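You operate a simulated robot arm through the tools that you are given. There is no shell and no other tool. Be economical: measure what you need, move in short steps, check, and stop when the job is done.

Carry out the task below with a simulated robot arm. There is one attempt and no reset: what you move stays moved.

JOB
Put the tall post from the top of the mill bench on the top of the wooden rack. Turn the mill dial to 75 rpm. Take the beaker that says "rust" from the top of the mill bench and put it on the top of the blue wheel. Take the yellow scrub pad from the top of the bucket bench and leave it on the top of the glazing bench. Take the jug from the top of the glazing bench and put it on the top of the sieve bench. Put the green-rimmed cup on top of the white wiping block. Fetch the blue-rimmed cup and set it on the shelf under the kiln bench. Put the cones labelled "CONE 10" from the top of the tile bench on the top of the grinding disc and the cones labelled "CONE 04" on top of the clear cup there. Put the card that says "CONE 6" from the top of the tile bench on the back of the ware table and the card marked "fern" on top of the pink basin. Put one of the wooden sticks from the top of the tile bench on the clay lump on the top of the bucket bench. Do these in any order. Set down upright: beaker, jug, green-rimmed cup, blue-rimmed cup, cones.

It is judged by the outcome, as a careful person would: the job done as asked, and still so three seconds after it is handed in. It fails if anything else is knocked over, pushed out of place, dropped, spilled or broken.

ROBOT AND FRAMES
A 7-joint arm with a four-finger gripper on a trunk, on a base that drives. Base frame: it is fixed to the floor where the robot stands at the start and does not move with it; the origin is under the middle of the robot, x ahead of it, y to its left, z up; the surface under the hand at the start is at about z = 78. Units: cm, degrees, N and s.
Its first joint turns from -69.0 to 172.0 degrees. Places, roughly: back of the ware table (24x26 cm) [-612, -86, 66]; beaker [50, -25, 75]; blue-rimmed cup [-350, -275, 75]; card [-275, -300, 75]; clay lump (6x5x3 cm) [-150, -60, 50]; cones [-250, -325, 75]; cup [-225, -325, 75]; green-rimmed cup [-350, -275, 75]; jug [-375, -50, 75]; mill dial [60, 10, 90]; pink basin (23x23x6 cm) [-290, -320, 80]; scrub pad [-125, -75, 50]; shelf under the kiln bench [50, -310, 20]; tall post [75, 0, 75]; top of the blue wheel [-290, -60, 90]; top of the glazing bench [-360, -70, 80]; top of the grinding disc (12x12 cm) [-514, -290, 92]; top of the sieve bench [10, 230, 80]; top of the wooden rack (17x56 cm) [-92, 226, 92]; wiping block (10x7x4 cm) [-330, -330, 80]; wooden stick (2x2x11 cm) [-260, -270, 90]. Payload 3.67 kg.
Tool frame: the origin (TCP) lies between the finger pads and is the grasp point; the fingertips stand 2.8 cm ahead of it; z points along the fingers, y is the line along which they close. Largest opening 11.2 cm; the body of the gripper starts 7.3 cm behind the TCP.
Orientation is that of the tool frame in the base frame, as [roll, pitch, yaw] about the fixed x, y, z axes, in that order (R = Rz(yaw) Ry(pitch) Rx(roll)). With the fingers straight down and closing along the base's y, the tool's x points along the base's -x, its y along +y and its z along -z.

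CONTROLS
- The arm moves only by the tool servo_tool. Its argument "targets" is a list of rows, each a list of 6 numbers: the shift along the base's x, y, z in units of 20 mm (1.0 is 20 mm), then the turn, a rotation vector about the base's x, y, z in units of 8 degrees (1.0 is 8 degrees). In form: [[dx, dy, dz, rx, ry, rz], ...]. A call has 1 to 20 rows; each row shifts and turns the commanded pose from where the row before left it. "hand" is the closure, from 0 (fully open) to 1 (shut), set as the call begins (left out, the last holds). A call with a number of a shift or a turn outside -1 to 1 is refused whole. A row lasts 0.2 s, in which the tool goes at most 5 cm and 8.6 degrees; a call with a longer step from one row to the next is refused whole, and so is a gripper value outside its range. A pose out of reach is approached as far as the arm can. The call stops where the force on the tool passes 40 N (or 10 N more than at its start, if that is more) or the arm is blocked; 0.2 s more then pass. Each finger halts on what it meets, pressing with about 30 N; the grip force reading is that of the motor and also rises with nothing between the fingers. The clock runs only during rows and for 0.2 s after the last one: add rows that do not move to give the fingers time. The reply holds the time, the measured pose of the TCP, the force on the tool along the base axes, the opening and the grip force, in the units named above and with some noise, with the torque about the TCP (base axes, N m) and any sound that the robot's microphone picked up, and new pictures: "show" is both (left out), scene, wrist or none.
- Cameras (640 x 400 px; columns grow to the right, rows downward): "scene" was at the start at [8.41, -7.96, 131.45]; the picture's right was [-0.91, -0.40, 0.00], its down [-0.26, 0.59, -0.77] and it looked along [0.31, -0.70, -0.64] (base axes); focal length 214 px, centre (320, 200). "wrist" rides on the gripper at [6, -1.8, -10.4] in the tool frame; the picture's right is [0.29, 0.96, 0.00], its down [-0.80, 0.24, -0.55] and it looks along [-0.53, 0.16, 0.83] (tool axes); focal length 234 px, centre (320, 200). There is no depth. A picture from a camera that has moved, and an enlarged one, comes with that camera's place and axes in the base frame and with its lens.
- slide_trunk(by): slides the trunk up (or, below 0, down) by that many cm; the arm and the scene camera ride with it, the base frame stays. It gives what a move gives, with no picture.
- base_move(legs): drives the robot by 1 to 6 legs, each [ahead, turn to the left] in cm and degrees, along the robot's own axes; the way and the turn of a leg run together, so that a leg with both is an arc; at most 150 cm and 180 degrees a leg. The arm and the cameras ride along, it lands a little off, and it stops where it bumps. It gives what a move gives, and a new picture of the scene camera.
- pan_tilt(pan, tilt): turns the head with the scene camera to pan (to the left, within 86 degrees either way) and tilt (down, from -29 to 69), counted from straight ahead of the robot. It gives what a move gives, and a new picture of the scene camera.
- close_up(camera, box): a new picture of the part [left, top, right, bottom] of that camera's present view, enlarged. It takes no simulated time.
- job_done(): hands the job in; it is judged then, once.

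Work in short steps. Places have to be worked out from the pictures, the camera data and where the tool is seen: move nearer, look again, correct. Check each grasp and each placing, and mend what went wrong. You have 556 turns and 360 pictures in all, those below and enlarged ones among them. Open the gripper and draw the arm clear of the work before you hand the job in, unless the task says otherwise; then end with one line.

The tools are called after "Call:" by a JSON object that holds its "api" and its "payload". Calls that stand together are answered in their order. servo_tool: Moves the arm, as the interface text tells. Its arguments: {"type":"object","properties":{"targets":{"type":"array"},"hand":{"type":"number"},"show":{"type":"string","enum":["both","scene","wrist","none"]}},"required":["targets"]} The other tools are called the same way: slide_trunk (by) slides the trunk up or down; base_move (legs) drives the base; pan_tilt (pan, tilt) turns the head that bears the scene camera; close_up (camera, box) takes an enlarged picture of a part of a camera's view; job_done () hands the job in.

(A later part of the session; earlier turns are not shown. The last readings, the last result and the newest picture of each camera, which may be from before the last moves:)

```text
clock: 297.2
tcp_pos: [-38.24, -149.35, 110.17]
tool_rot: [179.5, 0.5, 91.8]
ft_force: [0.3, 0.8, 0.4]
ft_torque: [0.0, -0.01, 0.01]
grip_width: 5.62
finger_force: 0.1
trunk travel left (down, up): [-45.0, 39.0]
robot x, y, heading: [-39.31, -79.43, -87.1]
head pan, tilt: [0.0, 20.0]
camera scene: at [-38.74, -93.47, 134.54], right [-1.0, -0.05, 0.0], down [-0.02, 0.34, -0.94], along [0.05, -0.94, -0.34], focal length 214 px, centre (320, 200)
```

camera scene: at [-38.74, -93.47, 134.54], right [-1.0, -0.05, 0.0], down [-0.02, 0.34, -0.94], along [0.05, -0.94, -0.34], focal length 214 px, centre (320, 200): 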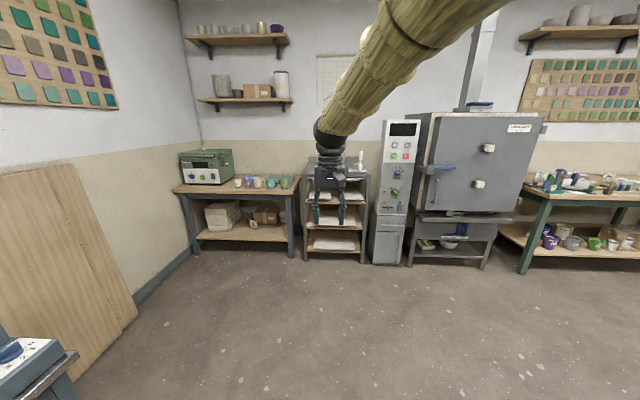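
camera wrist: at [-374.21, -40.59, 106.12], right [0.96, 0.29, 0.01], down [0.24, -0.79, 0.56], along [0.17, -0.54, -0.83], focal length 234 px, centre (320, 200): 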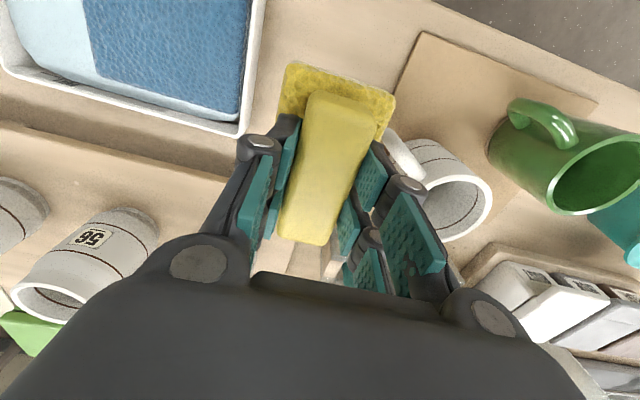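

Call:
{"api": "base_move", "payload": {"legs": [[98, 0], [0, -92], [150, 0], [95, 0], [0, 90]]}}

Call:
{"api": "pan_tilt", "payload": {"pan": 0, "tilt": 35}}

```text
clock: 321.8
tcp_pos: [-279.91, -249.69, 110.12]
tool_rot: [179.5, 0.7, 91.3]
ft_force: [-0.2, 0.3, 0.2]
ft_torque: [-0.02, 0.05, 0.01]
grip_width: 5.6
finger_force: 0.0
trunk travel left (down, up): [-45.0, 39.0]
robot x, y, heading: [-280.58, -179.69, -87.5]
head pan, tilt: [0.0, 20.0]
camera scene: at [-279.94, -194.03, 134.55], right [-1.0, -0.05, 0.0], down [-0.02, 0.34, -0.94], along [0.04, -0.94, -0.34], focal length 214 px, centre (320, 200)
```

scene: 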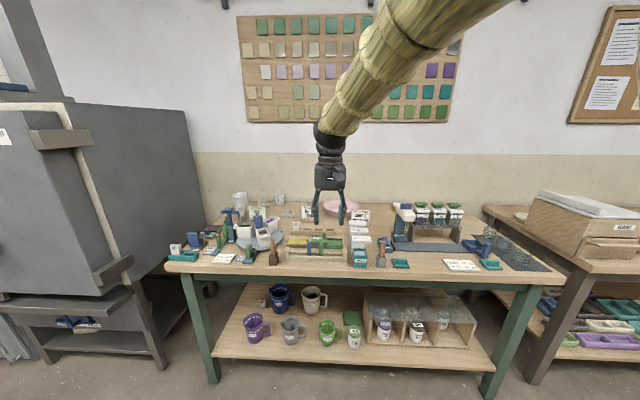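

```text
clock: 322.6
tcp_pos: [-279.83, -249.9, 110.0]
tool_rot: [179.5, 0.5, 91.5]
ft_force: [0.1, -0.4, 0.1]
ft_torque: [0.0, -0.01, -0.03]
grip_width: 5.6
finger_force: 0.0
trunk travel left (down, up): [-45.0, 39.0]
robot x, y, heading: [-280.28, -179.64, -87.6]
head pan, tilt: [0.0, 35.0]
camera scene: at [-279.98, -193.52, 132.17], right [-1.0, -0.05, 0.0], down [-0.03, 0.57, -0.82], along [0.04, -0.82, -0.57], focal length 214 px, centre (320, 200)
```

scene: 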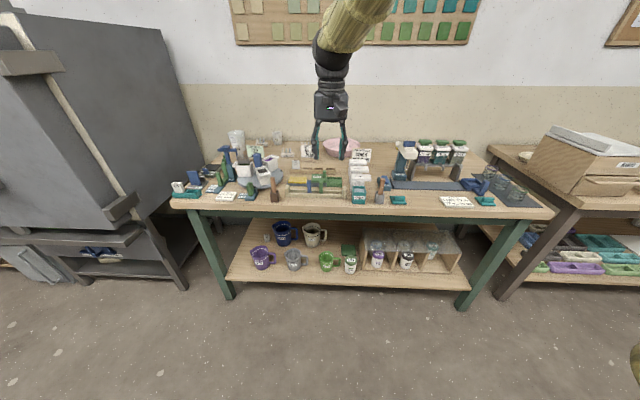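

Lots on this bench. Zoom into sections.

Call:
{"api": "close_up", "payload": {"camera": "scene", "box": [165, 120, 345, 220]}}

Call:
{"api": "close_up", "payload": {"camera": "scene", "box": [340, 120, 560, 220]}}

Call:
{"api": "close_up", "payload": {"camera": "scene", "box": [230, 210, 480, 300]}}

```text
3.56 times, centred on (255, 170) of scene
camera zoom: at [-279.98, -193.52, 132.17], right [-1.0, -0.05, 0.0], down [-0.03, 0.57, -0.82], along [0.04, -0.82, -0.57], focal length 763 px, centre (551, 307)
```

zoom: 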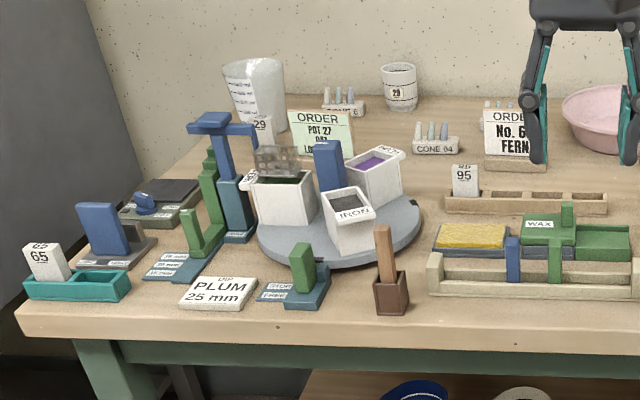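

```text
2.91 times, centred on (450, 170) of scene
camera zoom: at [-279.98, -193.52, 132.17], right [-1.0, -0.05, 0.0], down [-0.03, 0.57, -0.82], along [0.04, -0.82, -0.57], focal length 624 px, centre (-58, 287)
```

zoom: 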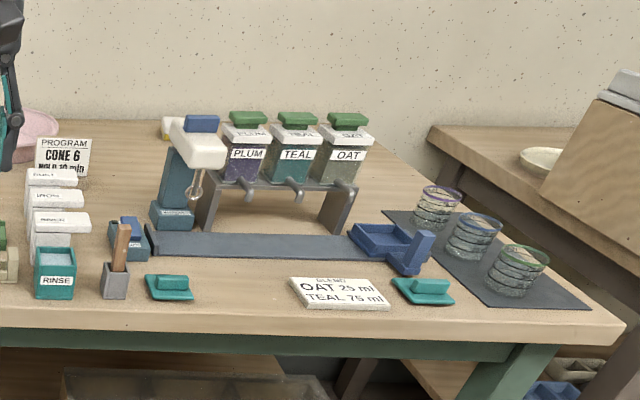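

```text
2.56 times, centred on (355, 255) of scene
camera zoom: at [-279.98, -193.52, 132.17], right [-1.0, -0.05, 0.0], down [-0.03, 0.57, -0.82], along [0.04, -0.82, -0.57], focal length 549 px, centre (230, 59)
```

zoom: 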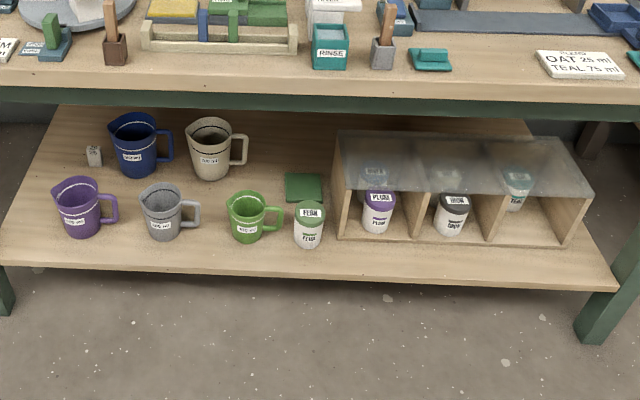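

Bench front edge at y≈-260; items at the back to y≈-330. Move in closer.

Call:
{"api": "base_move", "payload": {"legs": [[32, 0]]}}

Call:
{"api": "pan_tilt", "payload": {"pan": 0, "tilt": 42}}

```text
clock: 324.7
tcp_pos: [-278.85, -282.18, 110.07]
tool_rot: [179.5, 0.6, 91.0]
ft_force: [0.6, 0.5, -0.8]
ft_torque: [0.03, 0.01, -0.02]
grip_width: 5.62
finger_force: 0.0
trunk travel left (down, up): [-45.0, 39.0]
robot x, y, heading: [-279.34, -211.67, -87.7]
head pan, tilt: [0.0, 35.0]
camera scene: at [-278.66, -225.87, 132.15], right [-1.0, -0.04, 0.0], down [-0.02, 0.57, -0.82], along [0.03, -0.82, -0.57], focal length 214 px, centre (320, 200)
```

scene: 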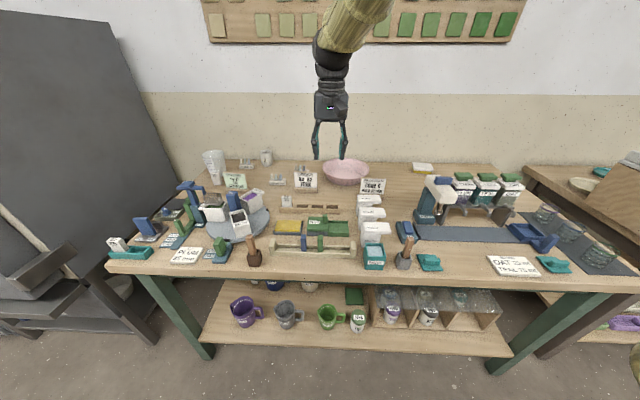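

```text
clock: 325.4
tcp_pos: [-278.84, -282.13, 110.11]
tool_rot: [179.5, 0.6, 91.1]
ft_force: [0.4, 0.3, 0.0]
ft_torque: [0.0, -0.01, -0.01]
grip_width: 5.6
finger_force: 0.0
trunk travel left (down, up): [-45.0, 39.0]
robot x, y, heading: [-279.06, -211.62, -87.8]
head pan, tilt: [0.0, 42.0]
camera scene: at [-278.68, -225.34, 131.12], right [-1.0, -0.04, 0.0], down [-0.03, 0.67, -0.74], along [0.03, -0.74, -0.67], focal length 214 px, centre (320, 200)
```

scene: 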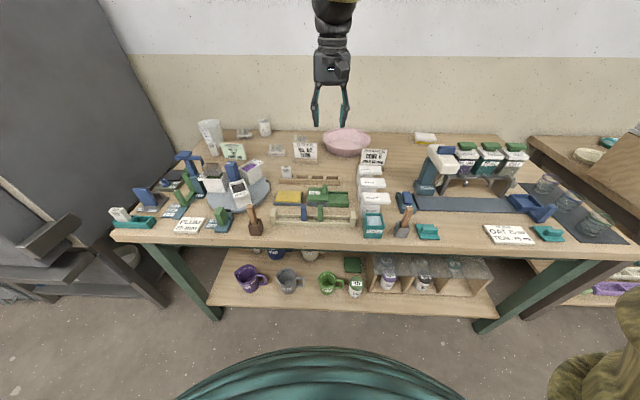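

Call:
{"api": "close_up", "payload": {"camera": "scene", "box": [190, 110, 310, 185]}}

Call:
{"api": "close_up", "payload": {"camera": "scene", "box": [290, 110, 450, 210]}}

Call:
{"api": "close_up", "payload": {"camera": "scene", "box": [480, 130, 640, 250]}}

```text
5.33 times, centred on (250, 148) of scene
camera zoom: at [-278.68, -225.34, 131.12], right [-1.0, -0.04, 0.0], down [-0.03, 0.67, -0.74], along [0.03, -0.74, -0.67], focal length 1144 px, centre (693, 480)
```

zoom: 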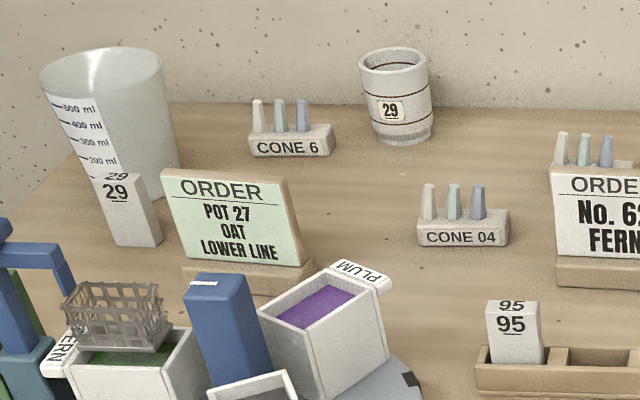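

```text
4.00 times, centred on (370, 160) of scene
camera zoom: at [-278.68, -225.34, 131.12], right [-1.0, -0.04, 0.0], down [-0.03, 0.67, -0.74], along [0.03, -0.74, -0.67], focal length 858 px, centre (120, 360)
```

zoom: 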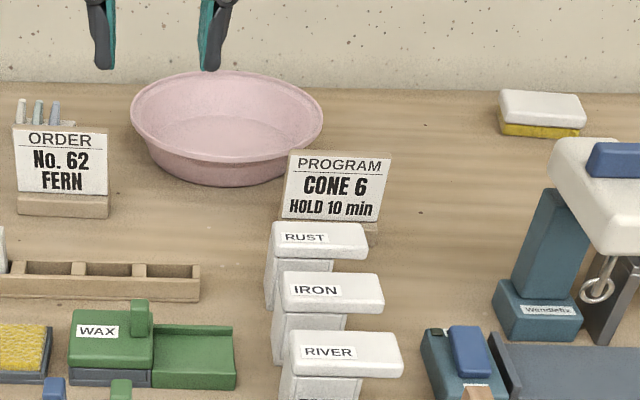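

```text
3.33 times, centred on (560, 190) of scene
camera zoom: at [-278.68, -225.34, 131.12], right [-1.0, -0.04, 0.0], down [-0.03, 0.67, -0.74], along [0.03, -0.74, -0.67], focal length 715 px, centre (-480, 233)
```

zoom: 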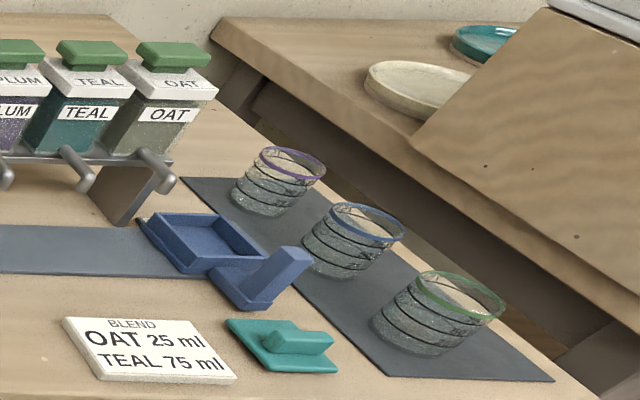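

Call:
{"api": "close_up", "payload": {"camera": "wrist", "box": [0, 0, 640, 400]}}

```text
1.00 times, centred on (320, 200) of wrist (not enlarged: the box is as wide or as high as the picture)
camera zoom: at [-280.83, -276.07, 120.52], right [0.95, 0.31, 0.01], down [0.25, -0.79, 0.56], along [0.18, -0.54, -0.83], focal length 234 px, centre (320, 200)
```

zoom: 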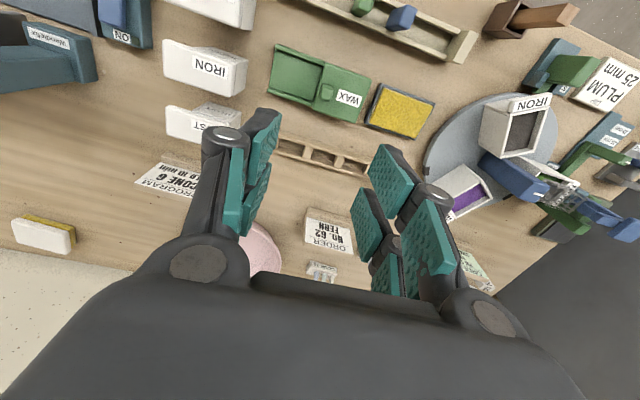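

The robot base is slim, so I can move in another 15 cm.

Call:
{"api": "base_move", "payload": {"legs": [[15, 0]]}}

Call:
{"api": "close_up", "payload": {"camera": "wrist", "box": [0, 0, 640, 400]}}

```text
clock: 326.8
tcp_pos: [-277.95, -297.25, 110.03]
tool_rot: [179.5, 0.5, 91.2]
ft_force: [0.0, -0.8, 0.1]
ft_torque: [0.05, 0.02, -0.01]
grip_width: 5.6
finger_force: 0.1
trunk travel left (down, up): [-45.0, 39.0]
robot x, y, heading: [-278.38, -227.0, -87.5]
head pan, tilt: [0.0, 42.0]
camera scene: at [-278.04, -240.58, 131.09], right [-1.0, -0.04, 0.0], down [-0.03, 0.67, -0.74], along [0.03, -0.74, -0.67], focal length 214 px, centre (320, 200)
```

scene: 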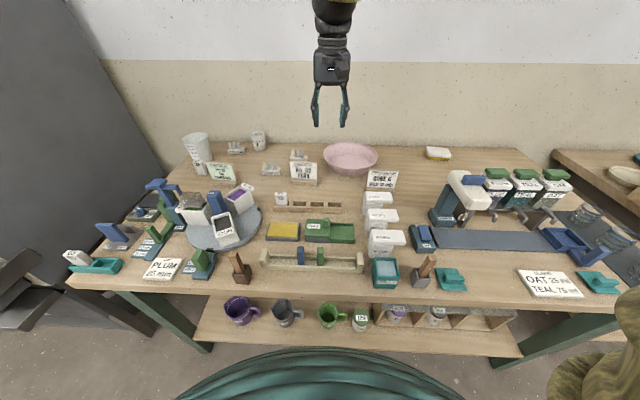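

```text
1.00 times, centred on (320, 200) of wrist (not enlarged: the box is as wide or as high as the picture)
camera zoom: at [-280.11, -291.32, 120.42], right [0.95, 0.31, 0.01], down [0.25, -0.79, 0.56], along [0.18, -0.53, -0.83], focal length 234 px, centre (320, 200)
```

zoom: 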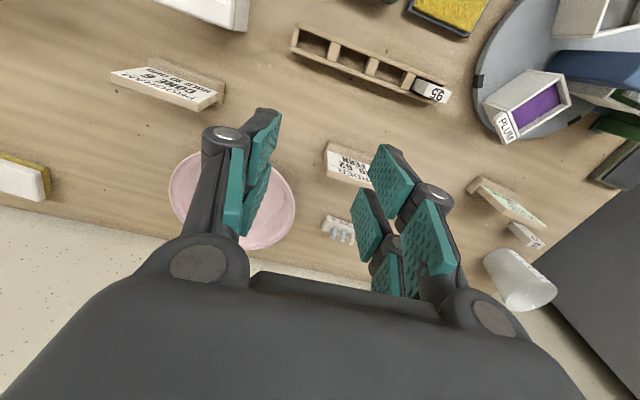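

Call:
{"api": "servo_tool", "payload": {"targets": [[1, 0, 0, 0, 0, 0], [1, 0, 0, 0, 0, 0], [1, 0, 0, 0, 0, 0], [1, 0, 0, 0, 0, 0], [1, 0, 0, 0, 0, 0], [1, 0, 0, 0, 0, 0], [1, 0, 0, 0, 0, 0], [1, 0, 0, 0, 0, 0]], "hand": 0, "show": "wrist"}}

Call:
{"api": "close_up", "payload": {"camera": "wrist", "box": [190, 100, 440, 270]}}

Call:
{"api": "close_up", "payload": {"camera": "scene", "box": [160, 110, 320, 220]}}

```text
clock: 328.6
tcp_pos: [-261.92, -297.62, 110.04]
tool_rot: [179.5, 0.6, 91.1]
ft_force: [0.5, 0.0, 0.6]
ft_torque: [-0.01, 0.03, 0.03]
grip_width: 11.21
finger_force: 0.0
trunk travel left (down, up): [-45.0, 39.0]
robot x, y, heading: [-278.38, -227.45, -87.9]
head pan, tilt: [0.0, 42.0]
camera wrist: at [-263.93, -291.55, 120.42], right [0.95, 0.31, 0.01], down [0.25, -0.79, 0.56], along [0.18, -0.54, -0.83], focal length 234 px, centre (320, 200)
```

wrist: 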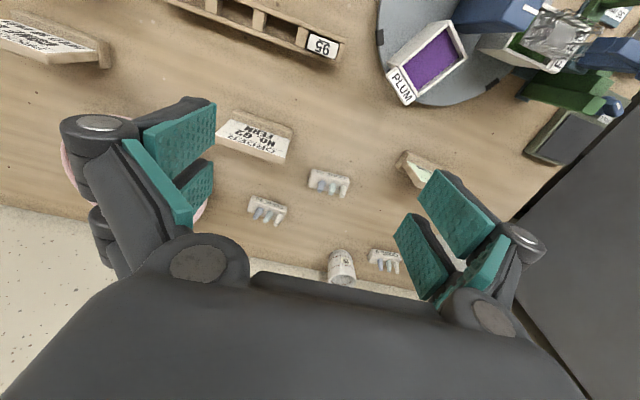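

```text
2.35 times, centred on (315, 185) of wrist
camera zoom: at [-263.93, -291.55, 120.42], right [0.95, 0.31, 0.01], down [0.25, -0.79, 0.56], along [0.18, -0.54, -0.83], focal length 551 px, centre (332, 235)
```

zoom: 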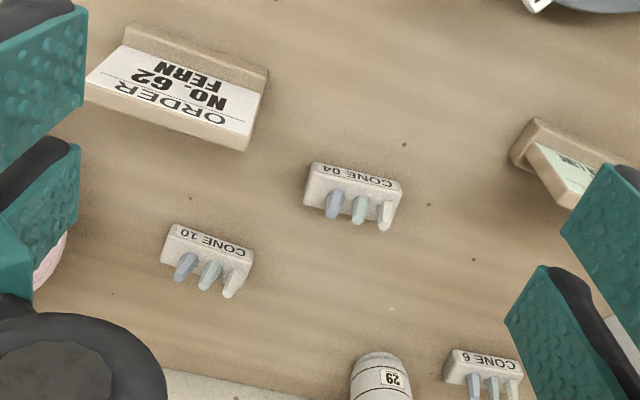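

```text
3.64 times, centred on (240, 165) of scene
camera zoom: at [-277.98, -240.45, 131.11], right [-1.0, -0.04, 0.0], down [-0.03, 0.67, -0.74], along [0.03, -0.74, -0.67], focal length 780 px, centre (611, 327)
```

zoom: 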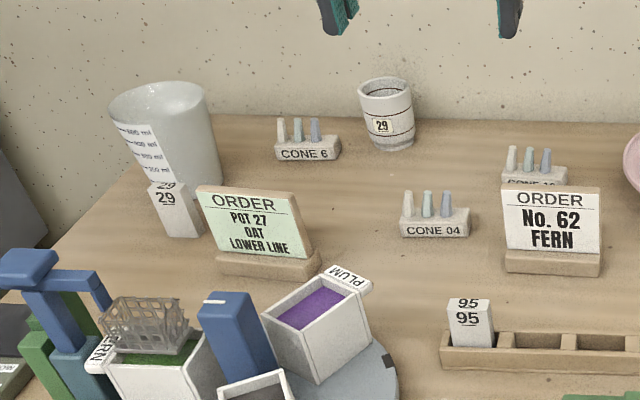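

Check the clear cup from above.

Call:
{"api": "servo_tool", "payload": {"targets": [[1, -0.3, 0.2, 0, 0, 0], [1, -0.3, 0.2, 0, 0, 0], [1, -0.3, 0.2, 0, 0, 0], [1, -0.3, 0.2, 0, 0, 0], [1, -0.3, 0.2, 0, 0, 0], [1, -0.3, 0.2, 0, 0, 0], [1, -0.3, 0.2, 0, 0, 0], [1, -0.3, 0.2, 0, 0, 0], [1, -0.3, 0.2, 0, 0, 0], [1, -0.3, 0.2, 0, 0, 0], [1, -0.3, 0.2, 0, 0, 0], [1, -0.3, 0.2, 0, 0, 0], [1, -0.3, 0.2, 0, 0, 0]], "show": "wrist"}}

Call:
{"api": "close_up", "payload": {"camera": "wrist", "box": [240, 130, 420, 270]}}

```text
clock: 330.1
tcp_pos: [-255.61, -304.23, 119.64]
tool_rot: [172.3, 1.4, 87.1]
ft_force: [-0.6, 0.1, 0.1]
ft_torque: [0.0, 0.01, 0.01]
grip_width: 11.21
finger_force: 0.0
trunk travel left (down, up): [-45.0, 39.0]
robot x, y, heading: [-278.49, -226.99, -87.7]
head pan, tilt: [0.0, 42.0]
stopped in row 7: the arm was blocked; the commanded pose is now the measured one
camera wrist: at [-258.58, -297.85, 129.63], right [0.96, 0.24, 0.12], down [0.12, -0.79, 0.6], along [0.24, -0.56, -0.79], focal length 234 px, centre (320, 200)
```

wrist: 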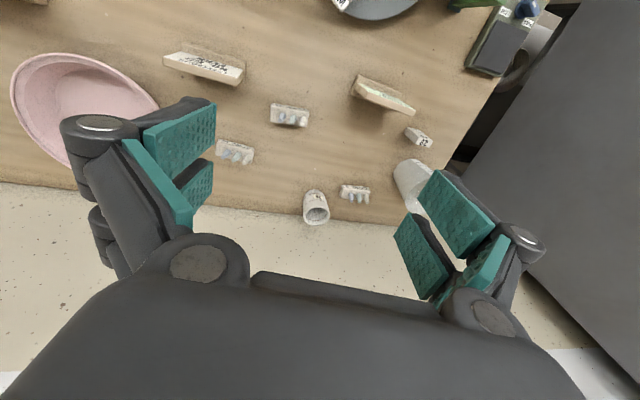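

```text
2.86 times, centred on (330, 200) of wrist
camera zoom: at [-258.58, -297.85, 129.63], right [0.96, 0.24, 0.12], down [0.12, -0.79, 0.6], along [0.24, -0.56, -0.79], focal length 669 px, centre (291, 200)
```

zoom: 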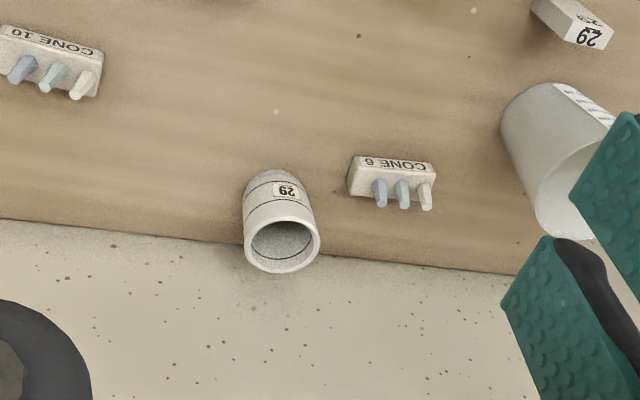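

The arm can't go far to its left. Straighten the wrist and move the hand back to the middle.

Call:
{"api": "servo_tool", "payload": {"targets": [[-1, 0.1, 0, 0.06, 0.25, 0.1], [-1, 0.1, -0.3, 0.06, 0.25, 0.1], [-1, 0.1, -0.3, 0.06, 0.25, 0.1], [-1, 0.1, -0.3, 0.05, 0.2, 0.1], [-1, 0.1, -0.3, 0, 0, 0.1], [-1, 0, -0.3, 0, 0, 0], [-1, 0, -0.3, 0, 0, 0]], "show": "none"}}

```text
clock: 331.7
tcp_pos: [-269.37, -302.85, 116.07]
tool_rot: [-179.9, -0.2, 91.4]
ft_force: [0.1, 1.1, -0.3]
ft_torque: [0.02, 0.0, 0.01]
grip_width: 11.21
finger_force: 0.1
trunk travel left (down, up): [-45.0, 39.0]
robot x, y, heading: [-278.33, -226.85, -87.5]
head pan, tilt: [0.0, 42.0]
```

Fern card's top edge ≈ (-269.2,-306.6,89.7), board in the x direction. Rotate the hand to grip across y and come down.

Call:
{"api": "servo_tool", "payload": {"targets": [[0, -0.15, 0, 0, 0, 0.92], [0, -0.15, 0, 0, 0, 0.92], [0, -0.15, 0, 0, 0, 0.92], [0, -0.15, 0, 0, 0, 0.92], [0, -0.15, 0, 0, 0, 0.92], [0, -0.15, 0, 0, 0, 0.92], [0, -0.15, 0, 0, 0, 0.92], [0, -0.15, -0.5, 0, 0, 0.92], [0, -0.15, -0.5, 0, 0, 0.92], [0, -0.15, -0.5, 0, 0, 0.92], [0, -0.15, -0.5, 0, 0, 0.92], [0, -0.15, -0.5, 0, 0, 0.92], [0, 0, -1, 0, 0, 0], [0, 0, -1, 0, 0, 0], [0, 0, -1, 0, 0, 0], [0, 0, -1, 0, 0, 0]], "hand": 0.5, "show": "both"}}

```text
clock: 335.1
tcp_pos: [-269.42, -306.59, 103.01]
tool_rot: [-180.0, -0.1, 179.6]
ft_force: [-0.1, 0.1, 0.7]
ft_torque: [-0.03, -0.02, -0.04]
grip_width: 5.58
finger_force: 0.0
trunk travel left (down, up): [-45.0, 39.0]
robot x, y, heading: [-278.4, -226.99, -87.6]
head pan, tilt: [0.0, 42.0]
camera scene: at [-278.03, -240.47, 131.11], right [-1.0, -0.04, 0.0], down [-0.03, 0.67, -0.74], along [0.03, -0.74, -0.67], focal length 214 px, centre (320, 200)
camera wrist: at [-275.39, -308.39, 113.54], right [-0.28, 0.96, 0.0], down [0.8, 0.24, 0.55], along [0.53, 0.16, -0.83], focal length 234 px, centre (320, 200)
```

scene: 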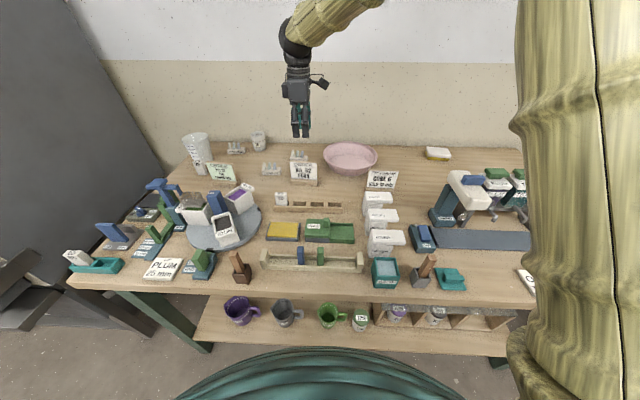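
wrist: 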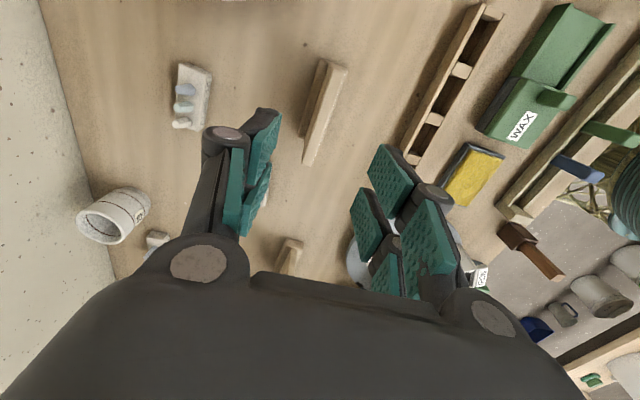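

Call:
{"api": "servo_tool", "payload": {"targets": [[-0.1, 0, -1, 0, 0, 0], [0, 0, -1, 0, 0, 0], [0, 0, -1, 0, 0, 0], [0, 0, -1, 0, 0, 0], [0, 0, -1, 0, 0, 0], [0, 0, -1, 0, 0, 0], [0, 0, -1, 0, 0, 0], [0, 0, -0.85, 0, 0, 0]], "show": "none"}}

Call:
{"api": "servo_tool", "payload": {"targets": [[0, 0, 0, 0, 0, 0], [0, 0, 0, 0, 0, 0], [0, 0, 0, 0, 0, 0]], "hand": 1, "show": "both"}}

```text
clock: 336.9
tcp_pos: [-269.61, -306.57, 87.36]
tool_rot: [-180.0, -0.2, 179.7]
ft_force: [0.4, 0.9, 0.9]
ft_torque: [0.02, -0.01, 0.02]
grip_width: 5.6
finger_force: 0.1
trunk travel left (down, up): [-45.0, 39.0]
robot x, y, heading: [-278.39, -227.09, -87.5]
head pan, tilt: [0.0, 42.0]
```

```text
clock: 337.7
tcp_pos: [-269.53, -306.6, 87.33]
tool_rot: [-179.9, -0.2, 179.6]
ft_force: [-1.1, -0.2, 0.1]
ft_torque: [-0.01, 0.0, 0.0]
grip_width: 1.26
finger_force: 29.9
trunk travel left (down, up): [-45.0, 39.0]
robot x, y, heading: [-278.73, -227.01, -87.6]
head pan, tilt: [0.0, 42.0]
camera scene: at [-278.04, -240.45, 131.11], right [-1.0, -0.04, 0.0], down [-0.03, 0.67, -0.74], along [0.03, -0.74, -0.67], focal length 214 px, centre (320, 200)
camera wrist: at [-275.53, -308.34, 97.86], right [-0.28, 0.96, 0.0], down [0.8, 0.24, 0.55], along [0.53, 0.16, -0.83], focal length 234 px, centre (320, 200)
```

scene: 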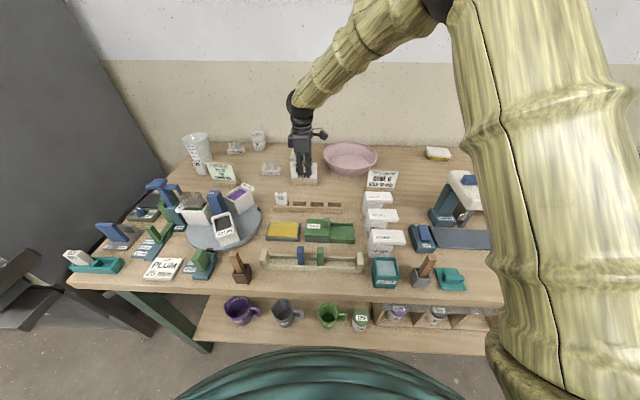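
wrist: 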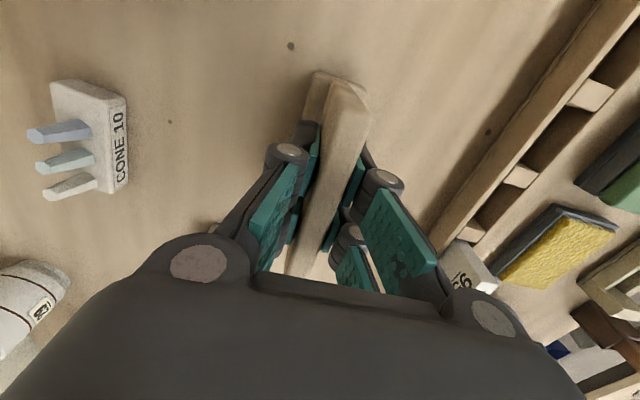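

Gripped. Lift over the basin rim and move above the basin centre (-288,-319).

Call:
{"api": "servo_tool", "payload": {"targets": [[0, 0, 0.6, 0, 0, 0], [0, 0, 1, 0, 0, 0], [0, 0, 1, 0, 0, 0], [0, 0, 1, 0, 0, 0], [0, 0, 1, 0, 0, 0], [0, 0, 1, 0, 0, 0], [0, 0, 1, 0, 0, 0], [-0.9, -0.62, 0, 0, 0, 0], [-0.9, -0.62, 0, 0, 0, 0], [-0.9, -0.62, 0, 0, 0, 0], [-0.9, -0.62, 0, 0, 0, 0], [-0.9, -0.62, 0, 0, 0, 0], [-0.9, -0.62, 0, 0, 0, 0], [-0.9, -0.62, 0, 0, 0, 0], [-0.9, -0.62, 0, 0, 0, 0], [-0.9, -0.62, 0, 0, 0, 0], [-0.9, -0.62, 0, 0, 0, 0]], "show": "both"}}

```text
clock: 341.3
tcp_pos: [-287.7, -318.98, 100.32]
tool_rot: [179.9, -0.2, 179.6]
ft_force: [0.0, 0.1, -0.8]
ft_torque: [0.04, 0.0, -0.01]
grip_width: 1.26
finger_force: 30.3
trunk travel left (down, up): [-45.0, 39.0]
robot x, y, heading: [-278.68, -226.83, -87.6]
head pan, tilt: [0.0, 42.0]
camera scene: at [-278.11, -240.5, 131.11], right [-1.0, -0.04, 0.0], down [-0.03, 0.67, -0.74], along [0.03, -0.74, -0.67], focal length 214 px, centre (320, 200)
camera wrist: at [-293.6, -320.86, 110.85], right [-0.28, 0.96, 0.0], down [0.8, 0.23, 0.55], along [0.53, 0.16, -0.83], focal length 234 px, centre (320, 200)
```

scene: 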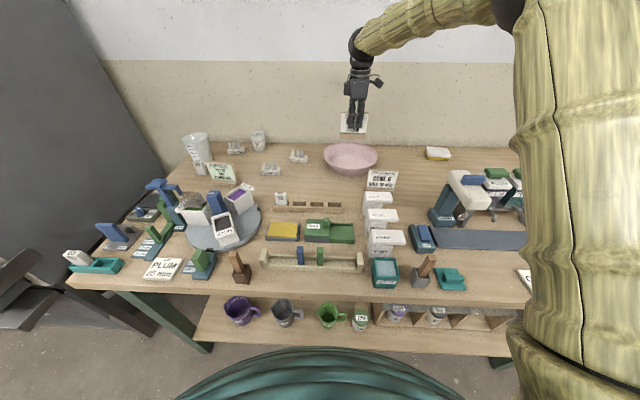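
wrist: 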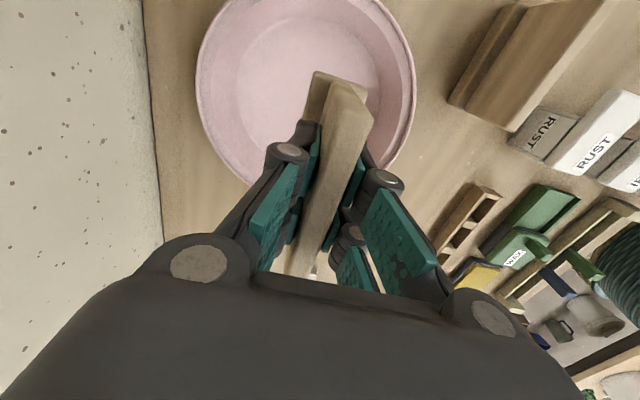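

Call:
{"api": "servo_tool", "payload": {"targets": [[-0.7, -0.6, 0, 0, 0, 0], [0, 0, -0.8, 0, 0, 0], [0, 0, -1, 0, 0, 0], [0, 0, -1, 0, 0, 0], [0, 0, -1, 0, 0, 0], [0, 0, -0.7, 0, 0, 0]], "show": "both"}}

```text
clock: 342.7
tcp_pos: [-289.12, -320.26, 91.89]
tool_rot: [-179.6, -0.2, 179.5]
ft_force: [-0.7, 0.4, 37.7]
ft_torque: [0.03, 0.04, -0.07]
grip_width: 1.29
finger_force: 30.7
trunk travel left (down, up): [-45.0, 39.0]
robot x, y, heading: [-278.78, -226.73, -87.9]
head pan, tilt: [0.0, 42.0]
camera scene: at [-278.04, -240.13, 131.24], right [-1.0, -0.04, 0.0], down [-0.03, 0.67, -0.74], along [0.03, -0.74, -0.67], focal length 214 px, centre (320, 200)
camera wrist: at [-295.08, -321.88, 102.38], right [-0.28, 0.96, -0.01], down [0.8, 0.24, 0.55], along [0.53, 0.15, -0.83], focal length 234 px, centre (320, 200)
```

scene: 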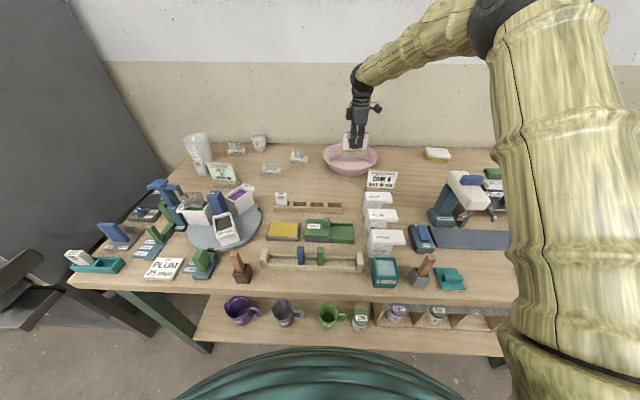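
wrist: 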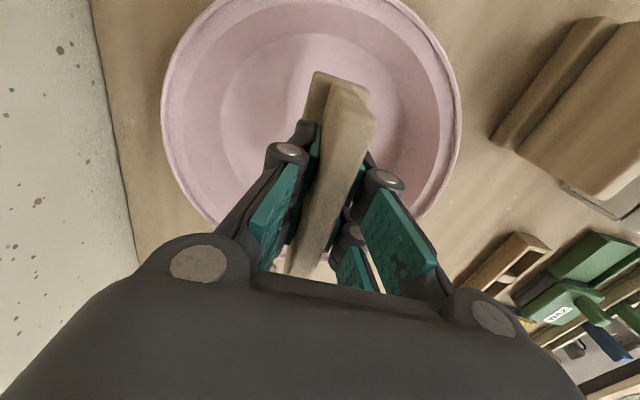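

Call:
{"api": "close_up", "payload": {"camera": "scene", "box": [310, 90, 410, 190]}}

```text
4.00 times, centred on (360, 140) of scene
camera zoom: at [-278.04, -240.13, 131.24], right [-1.0, -0.04, 0.0], down [-0.03, 0.67, -0.74], along [0.03, -0.74, -0.67], focal length 858 px, centre (160, 440)
```

zoom: 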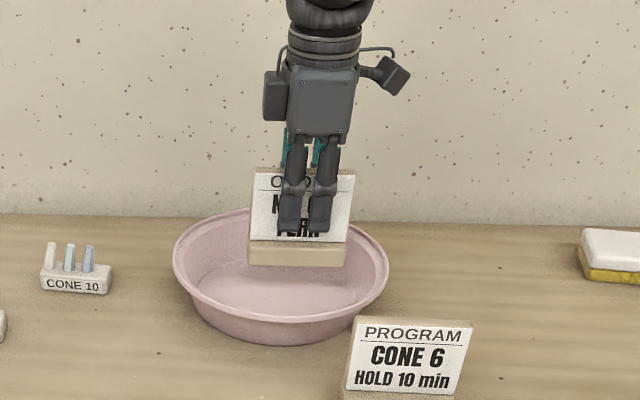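

The base touches the back slope; lift a bit, shift toward centre (+1.5 x, +2.7 y) and lower again.

Call:
{"api": "servo_tool", "payload": {"targets": [[0, 0, 0.6, 0, 0, 0], [0.4, 0.7, 0, 0, 0, 0], [0.3, 0.65, 0, 0, 0, 0], [0, 0, -0.5, 0, 0, 0], [0, 0, -0.5, 0, 0, 0], [0, 0, -0.3, 0, 0, 0]], "show": "scene"}}

Call:
{"api": "close_up", "payload": {"camera": "scene", "box": [310, 90, 410, 190]}}

```text
clock: 344.1
tcp_pos: [-287.62, -317.34, 90.49]
tool_rot: [-179.8, -0.2, 179.7]
ft_force: [0.4, -1.0, 34.9]
ft_torque: [-0.03, -0.02, -0.05]
grip_width: 1.31
finger_force: 29.6
trunk travel left (down, up): [-45.0, 39.0]
robot x, y, heading: [-278.47, -226.8, -87.6]
head pan, tilt: [0.0, 42.0]
camera scene: at [-278.02, -240.15, 131.17], right [-1.0, -0.04, 0.0], down [-0.03, 0.67, -0.74], along [0.03, -0.74, -0.67], focal length 214 px, centre (320, 200)
```

scene: 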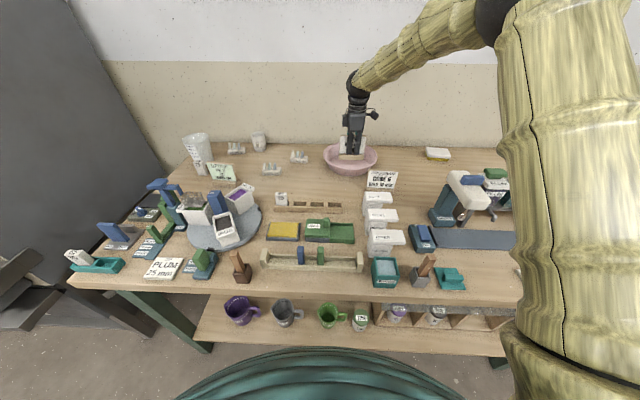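

```text
4.00 times, centred on (360, 140) of scene
camera zoom: at [-278.02, -240.15, 131.17], right [-1.0, -0.04, 0.0], down [-0.03, 0.67, -0.74], along [0.03, -0.74, -0.67], focal length 858 px, centre (160, 440)
```

zoom: 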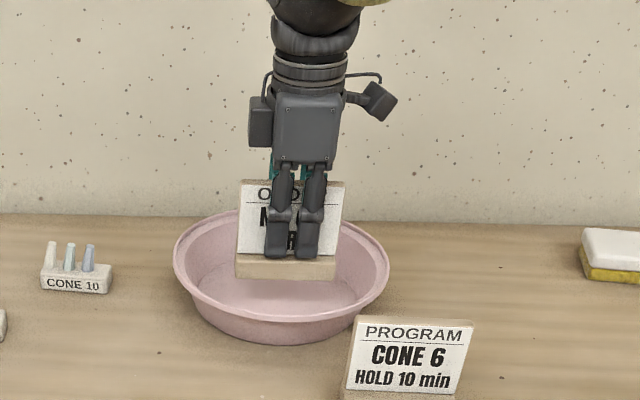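

Call:
{"api": "servo_tool", "payload": {"targets": [[0, 0, 0.4, 0, 0, 0], [0.3, 0.65, 0, 0, 0, 0], [0, 0, -0.3, 0, 0, 0], [0, 0, -0.2, 0, 0, 0], [0, 0, -0.15, 0, 0, 0]], "show": "none"}}

Call:
{"api": "close_up", "payload": {"camera": "scene", "box": [310, 90, 410, 190]}}

Call:
{"api": "close_up", "payload": {"camera": "wrist", "box": [100, 0, 500, 250]}}

```text
clock: 345.3
tcp_pos: [-287.04, -316.25, 90.04]
tool_rot: [-179.5, -0.2, 179.7]
ft_force: [-1.6, -3.4, 44.4]
ft_torque: [-0.02, 0.24, 0.01]
grip_width: 1.27
finger_force: 30.2
trunk travel left (down, up): [-45.0, 39.0]
robot x, y, heading: [-278.45, -226.73, -87.5]
head pan, tilt: [0.0, 42.0]
```

```text
4.00 times, centred on (360, 140) of scene
camera zoom: at [-278.02, -240.07, 131.2], right [-1.0, -0.04, 0.0], down [-0.03, 0.67, -0.75], along [0.03, -0.74, -0.67], focal length 858 px, centre (160, 440)
```

zoom: 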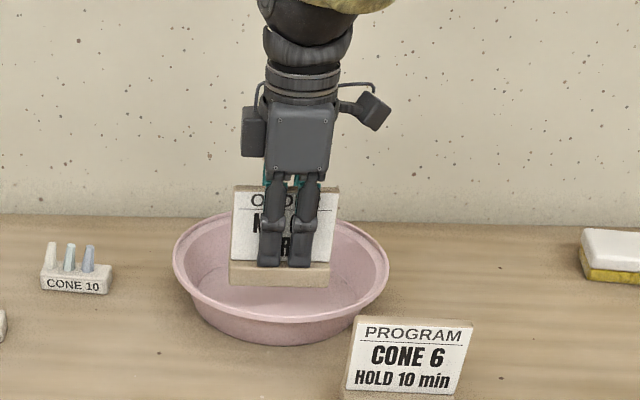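

```text
1.60 times, centred on (300, 125) of wrist
camera zoom: at [-293.0, -317.86, 100.65], right [-0.28, 0.96, -0.01], down [0.8, 0.24, 0.55], along [0.53, 0.15, -0.84], focal length 375 px, centre (352, 320)
```

zoom: 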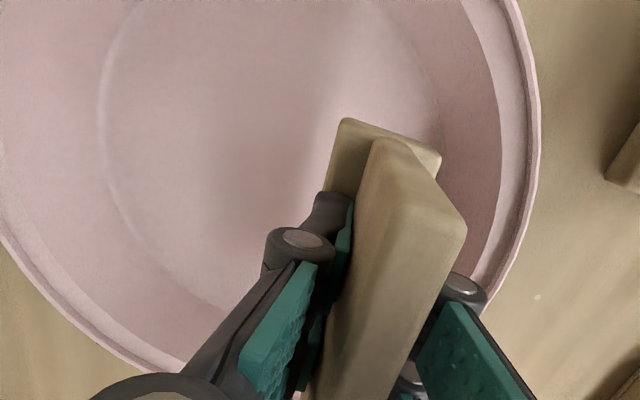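

Call:
{"api": "servo_tool", "payload": {"targets": [[0, 0, 0.6, 0, 0, 0], [-0.4, -0.7, 0, 0, 0, 0], [0, 0, -0.2, 0, 0, 0]], "show": "none"}}

Call:
{"api": "servo_tool", "payload": {"targets": [[0, 0, -0.15, 0, 0, 0], [0, 0, 0, 0, 0, 0]], "show": "none"}}

```text
clock: 346.1
tcp_pos: [-287.85, -317.6, 90.27]
tool_rot: [180.0, -0.1, 179.6]
ft_force: [-0.2, -0.1, -1.3]
ft_torque: [0.02, 0.0, -0.01]
grip_width: 1.23
finger_force: 29.9
trunk travel left (down, up): [-45.0, 39.0]
robot x, y, heading: [-278.05, -227.34, -87.9]
head pan, tilt: [0.0, 42.0]
```

```text
clock: 346.7
tcp_pos: [-287.89, -317.57, 90.23]
tool_rot: [-179.9, -0.2, 179.6]
ft_force: [-1.3, -0.3, 4.2]
ft_torque: [0.0, -0.23, -0.01]
grip_width: 1.27
finger_force: 30.0
trunk travel left (down, up): [-45.0, 39.0]
robot x, y, heading: [-278.67, -227.19, -87.7]
head pan, tilt: [0.0, 42.0]
```

Resting lightly. Release and lift.

Call:
{"api": "servo_tool", "payload": {"targets": [[0, 0, 0, 0, 0, 0], [0, 0, 0, 0, 0, 0]], "hand": 0.6, "show": "none"}}

Call:
{"api": "servo_tool", "payload": {"targets": [[0, 0, 0.5, 0, 0, 0], [0, 0, 1, 0, 0, 0], [0, 0, 1, 0, 0, 0], [0, 0, 1, 0, 0, 0], [0, 0, 1, 0, 0, 0], [0, 0, 1, 0, 0, 0], [0, 0, 1, 0, 0, 0], [0, 0, 1, 0, 0, 0], [0, 0, 1, 0, 0, 0]], "show": "both"}}

Call:
{"api": "close_up", "payload": {"camera": "scene", "box": [310, 90, 410, 190]}}

```text
clock: 347.3
tcp_pos: [-287.75, -317.65, 90.15]
tool_rot: [-179.9, -0.2, 179.7]
ft_force: [-0.4, -0.6, 5.5]
ft_torque: [0.11, -0.02, -0.01]
grip_width: 4.53
finger_force: 0.4
trunk travel left (down, up): [-45.0, 39.0]
robot x, y, heading: [-278.73, -227.2, -87.7]
head pan, tilt: [0.0, 42.0]
```

```text
clock: 349.3
tcp_pos: [-287.99, -317.74, 107.41]
tool_rot: [-180.0, -0.2, 179.6]
ft_force: [0.2, 0.3, 1.0]
ft_torque: [-0.02, 0.0, -0.01]
grip_width: 4.5
finger_force: 0.1
trunk travel left (down, up): [-45.0, 39.0]
robot x, y, heading: [-278.56, -227.0, -87.6]
head pan, tilt: [0.0, 42.0]
camera scene: at [-278.05, -240.4, 131.12], right [-1.0, -0.04, 0.0], down [-0.03, 0.67, -0.74], along [0.03, -0.74, -0.67], focal length 214 px, centre (320, 200)
camera wrist: at [-293.88, -319.45, 117.89], right [-0.28, 0.96, 0.0], down [0.8, 0.24, 0.55], along [0.53, 0.16, -0.83], focal length 234 px, centre (320, 200)
```

scene: 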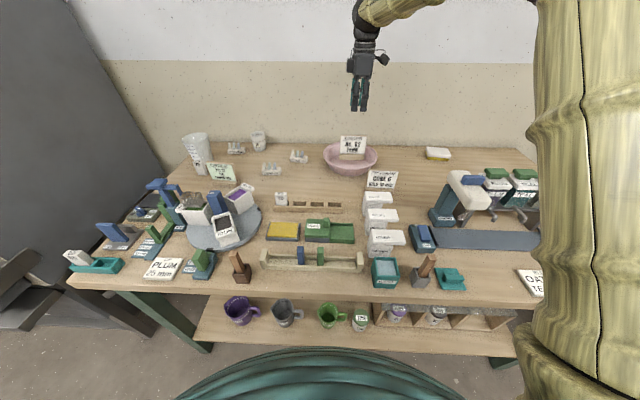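
wrist: 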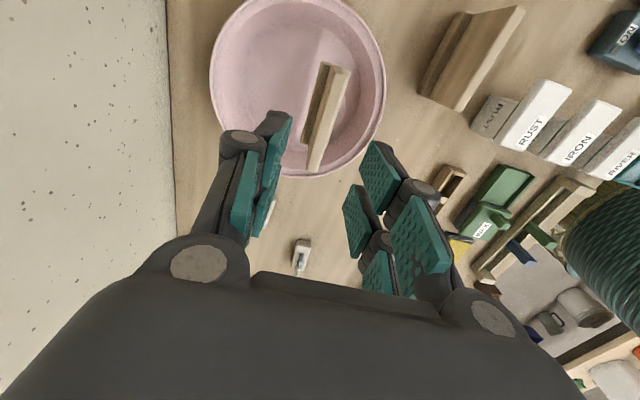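

```text
4.00 times, centred on (360, 140) of scene
camera zoom: at [-278.05, -240.4, 131.12], right [-1.0, -0.04, 0.0], down [-0.03, 0.67, -0.74], along [0.03, -0.74, -0.67], focal length 858 px, centre (160, 440)
```

zoom: 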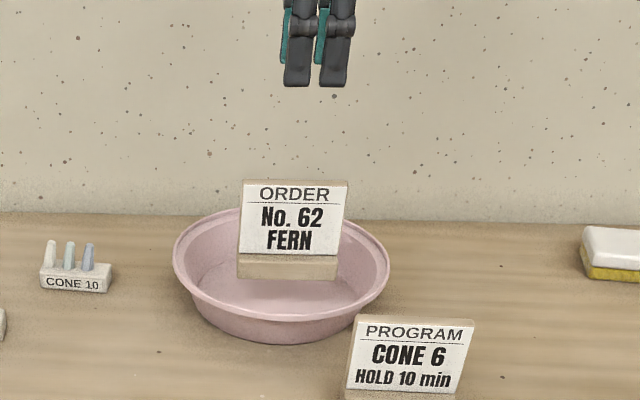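

Fern card sits in the basin. Next the cups at the west end: retract the hand high, then shift the base west.

Call:
{"api": "servo_tool", "payload": {"targets": [[0, 1, 0.8, 0, 0, -0.8], [0, 1, 0.8, 0, 0, -0.9], [0, 1, 0.8, 0, 0, -0.9], [0, 1, 0.8, 0, 0, -0.9], [0, 1, 0.8, 0, 0, -0.9], [0, 1, 0.8, 0, 0, -0.9], [0, 1, 0.8, 0, 0, -0.9], [0, 1, 0.5, 0, 0, -0.9], [0, 1, 0, 0, 0, -0.9], [0, 1, 0, 0, 0, -0.9], [0, 1, 0, 0, 0, -0.9], [0, 1, 0, 0, 0, -0.9], [0, 1, 0, 0, 0, -0.5]], "show": "none"}}

Call:
{"api": "base_move", "payload": {"legs": [[-32, 0], [0, -90], [66, 0], [0, 88], [26, 0]]}}

```text
clock: 352.1
tcp_pos: [-287.72, -291.41, 119.28]
tool_rot: [-179.9, -0.2, 90.0]
ft_force: [0.3, 0.1, -1.4]
ft_torque: [-0.02, 0.06, -0.01]
grip_width: 4.5
finger_force: 0.0
trunk travel left (down, up): [-45.0, 39.0]
robot x, y, heading: [-278.55, -226.66, -87.6]
head pan, tilt: [0.0, 42.0]
```

```text
clock: 366.6
tcp_pos: [-359.17, -283.93, 119.15]
tool_rot: [-179.9, -0.3, 86.0]
ft_force: [-0.2, -0.1, -0.8]
ft_torque: [0.0, 0.0, 0.0]
grip_width: 4.47
finger_force: 0.1
trunk travel left (down, up): [-45.0, 39.0]
robot x, y, heading: [-345.19, -220.18, -91.8]
head pan, tilt: [0.0, 42.0]
camera scene: at [-345.84, -233.6, 131.1], right [-1.0, 0.03, 0.0], down [0.02, 0.67, -0.74], along [-0.02, -0.74, -0.67], focal length 214 px, centre (320, 200)
```

scene: 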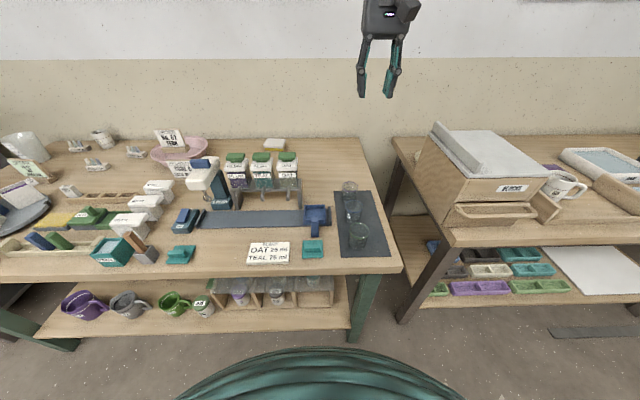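

Call:
{"api": "close_up", "payload": {"camera": "scene", "box": [310, 170, 410, 270]}}

Call:
{"api": "close_up", "payload": {"camera": "wrist", "box": [0, 0, 640, 400]}}

```text
4.00 times, centred on (360, 220) of scene
camera zoom: at [-345.84, -233.6, 131.1], right [-1.0, 0.03, 0.0], down [0.02, 0.67, -0.74], along [-0.02, -0.74, -0.67], focal length 858 px, centre (160, 120)
```

zoom: 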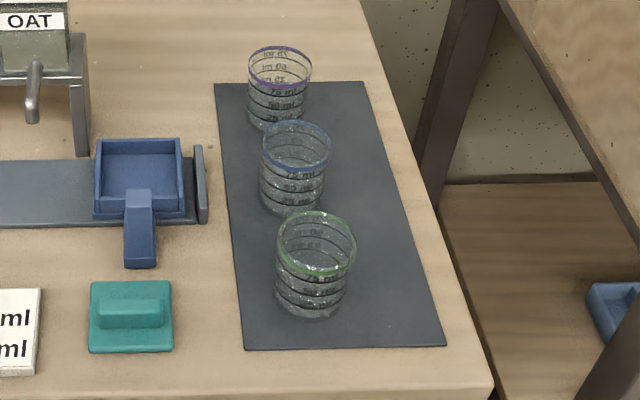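

```text
1.00 times, centred on (320, 200) of wrist (not enlarged: the box is as wide or as high as the picture)
camera zoom: at [-360.59, -277.82, 129.68], right [0.98, 0.22, 0.0], down [0.18, -0.81, 0.55], along [0.12, -0.54, -0.84], focal length 234 px, centre (320, 200)
```

zoom: 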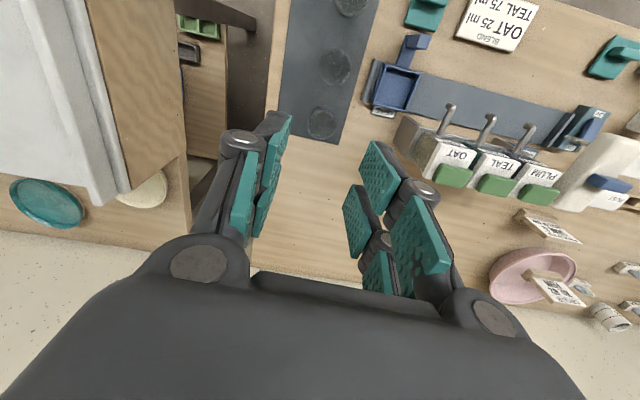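

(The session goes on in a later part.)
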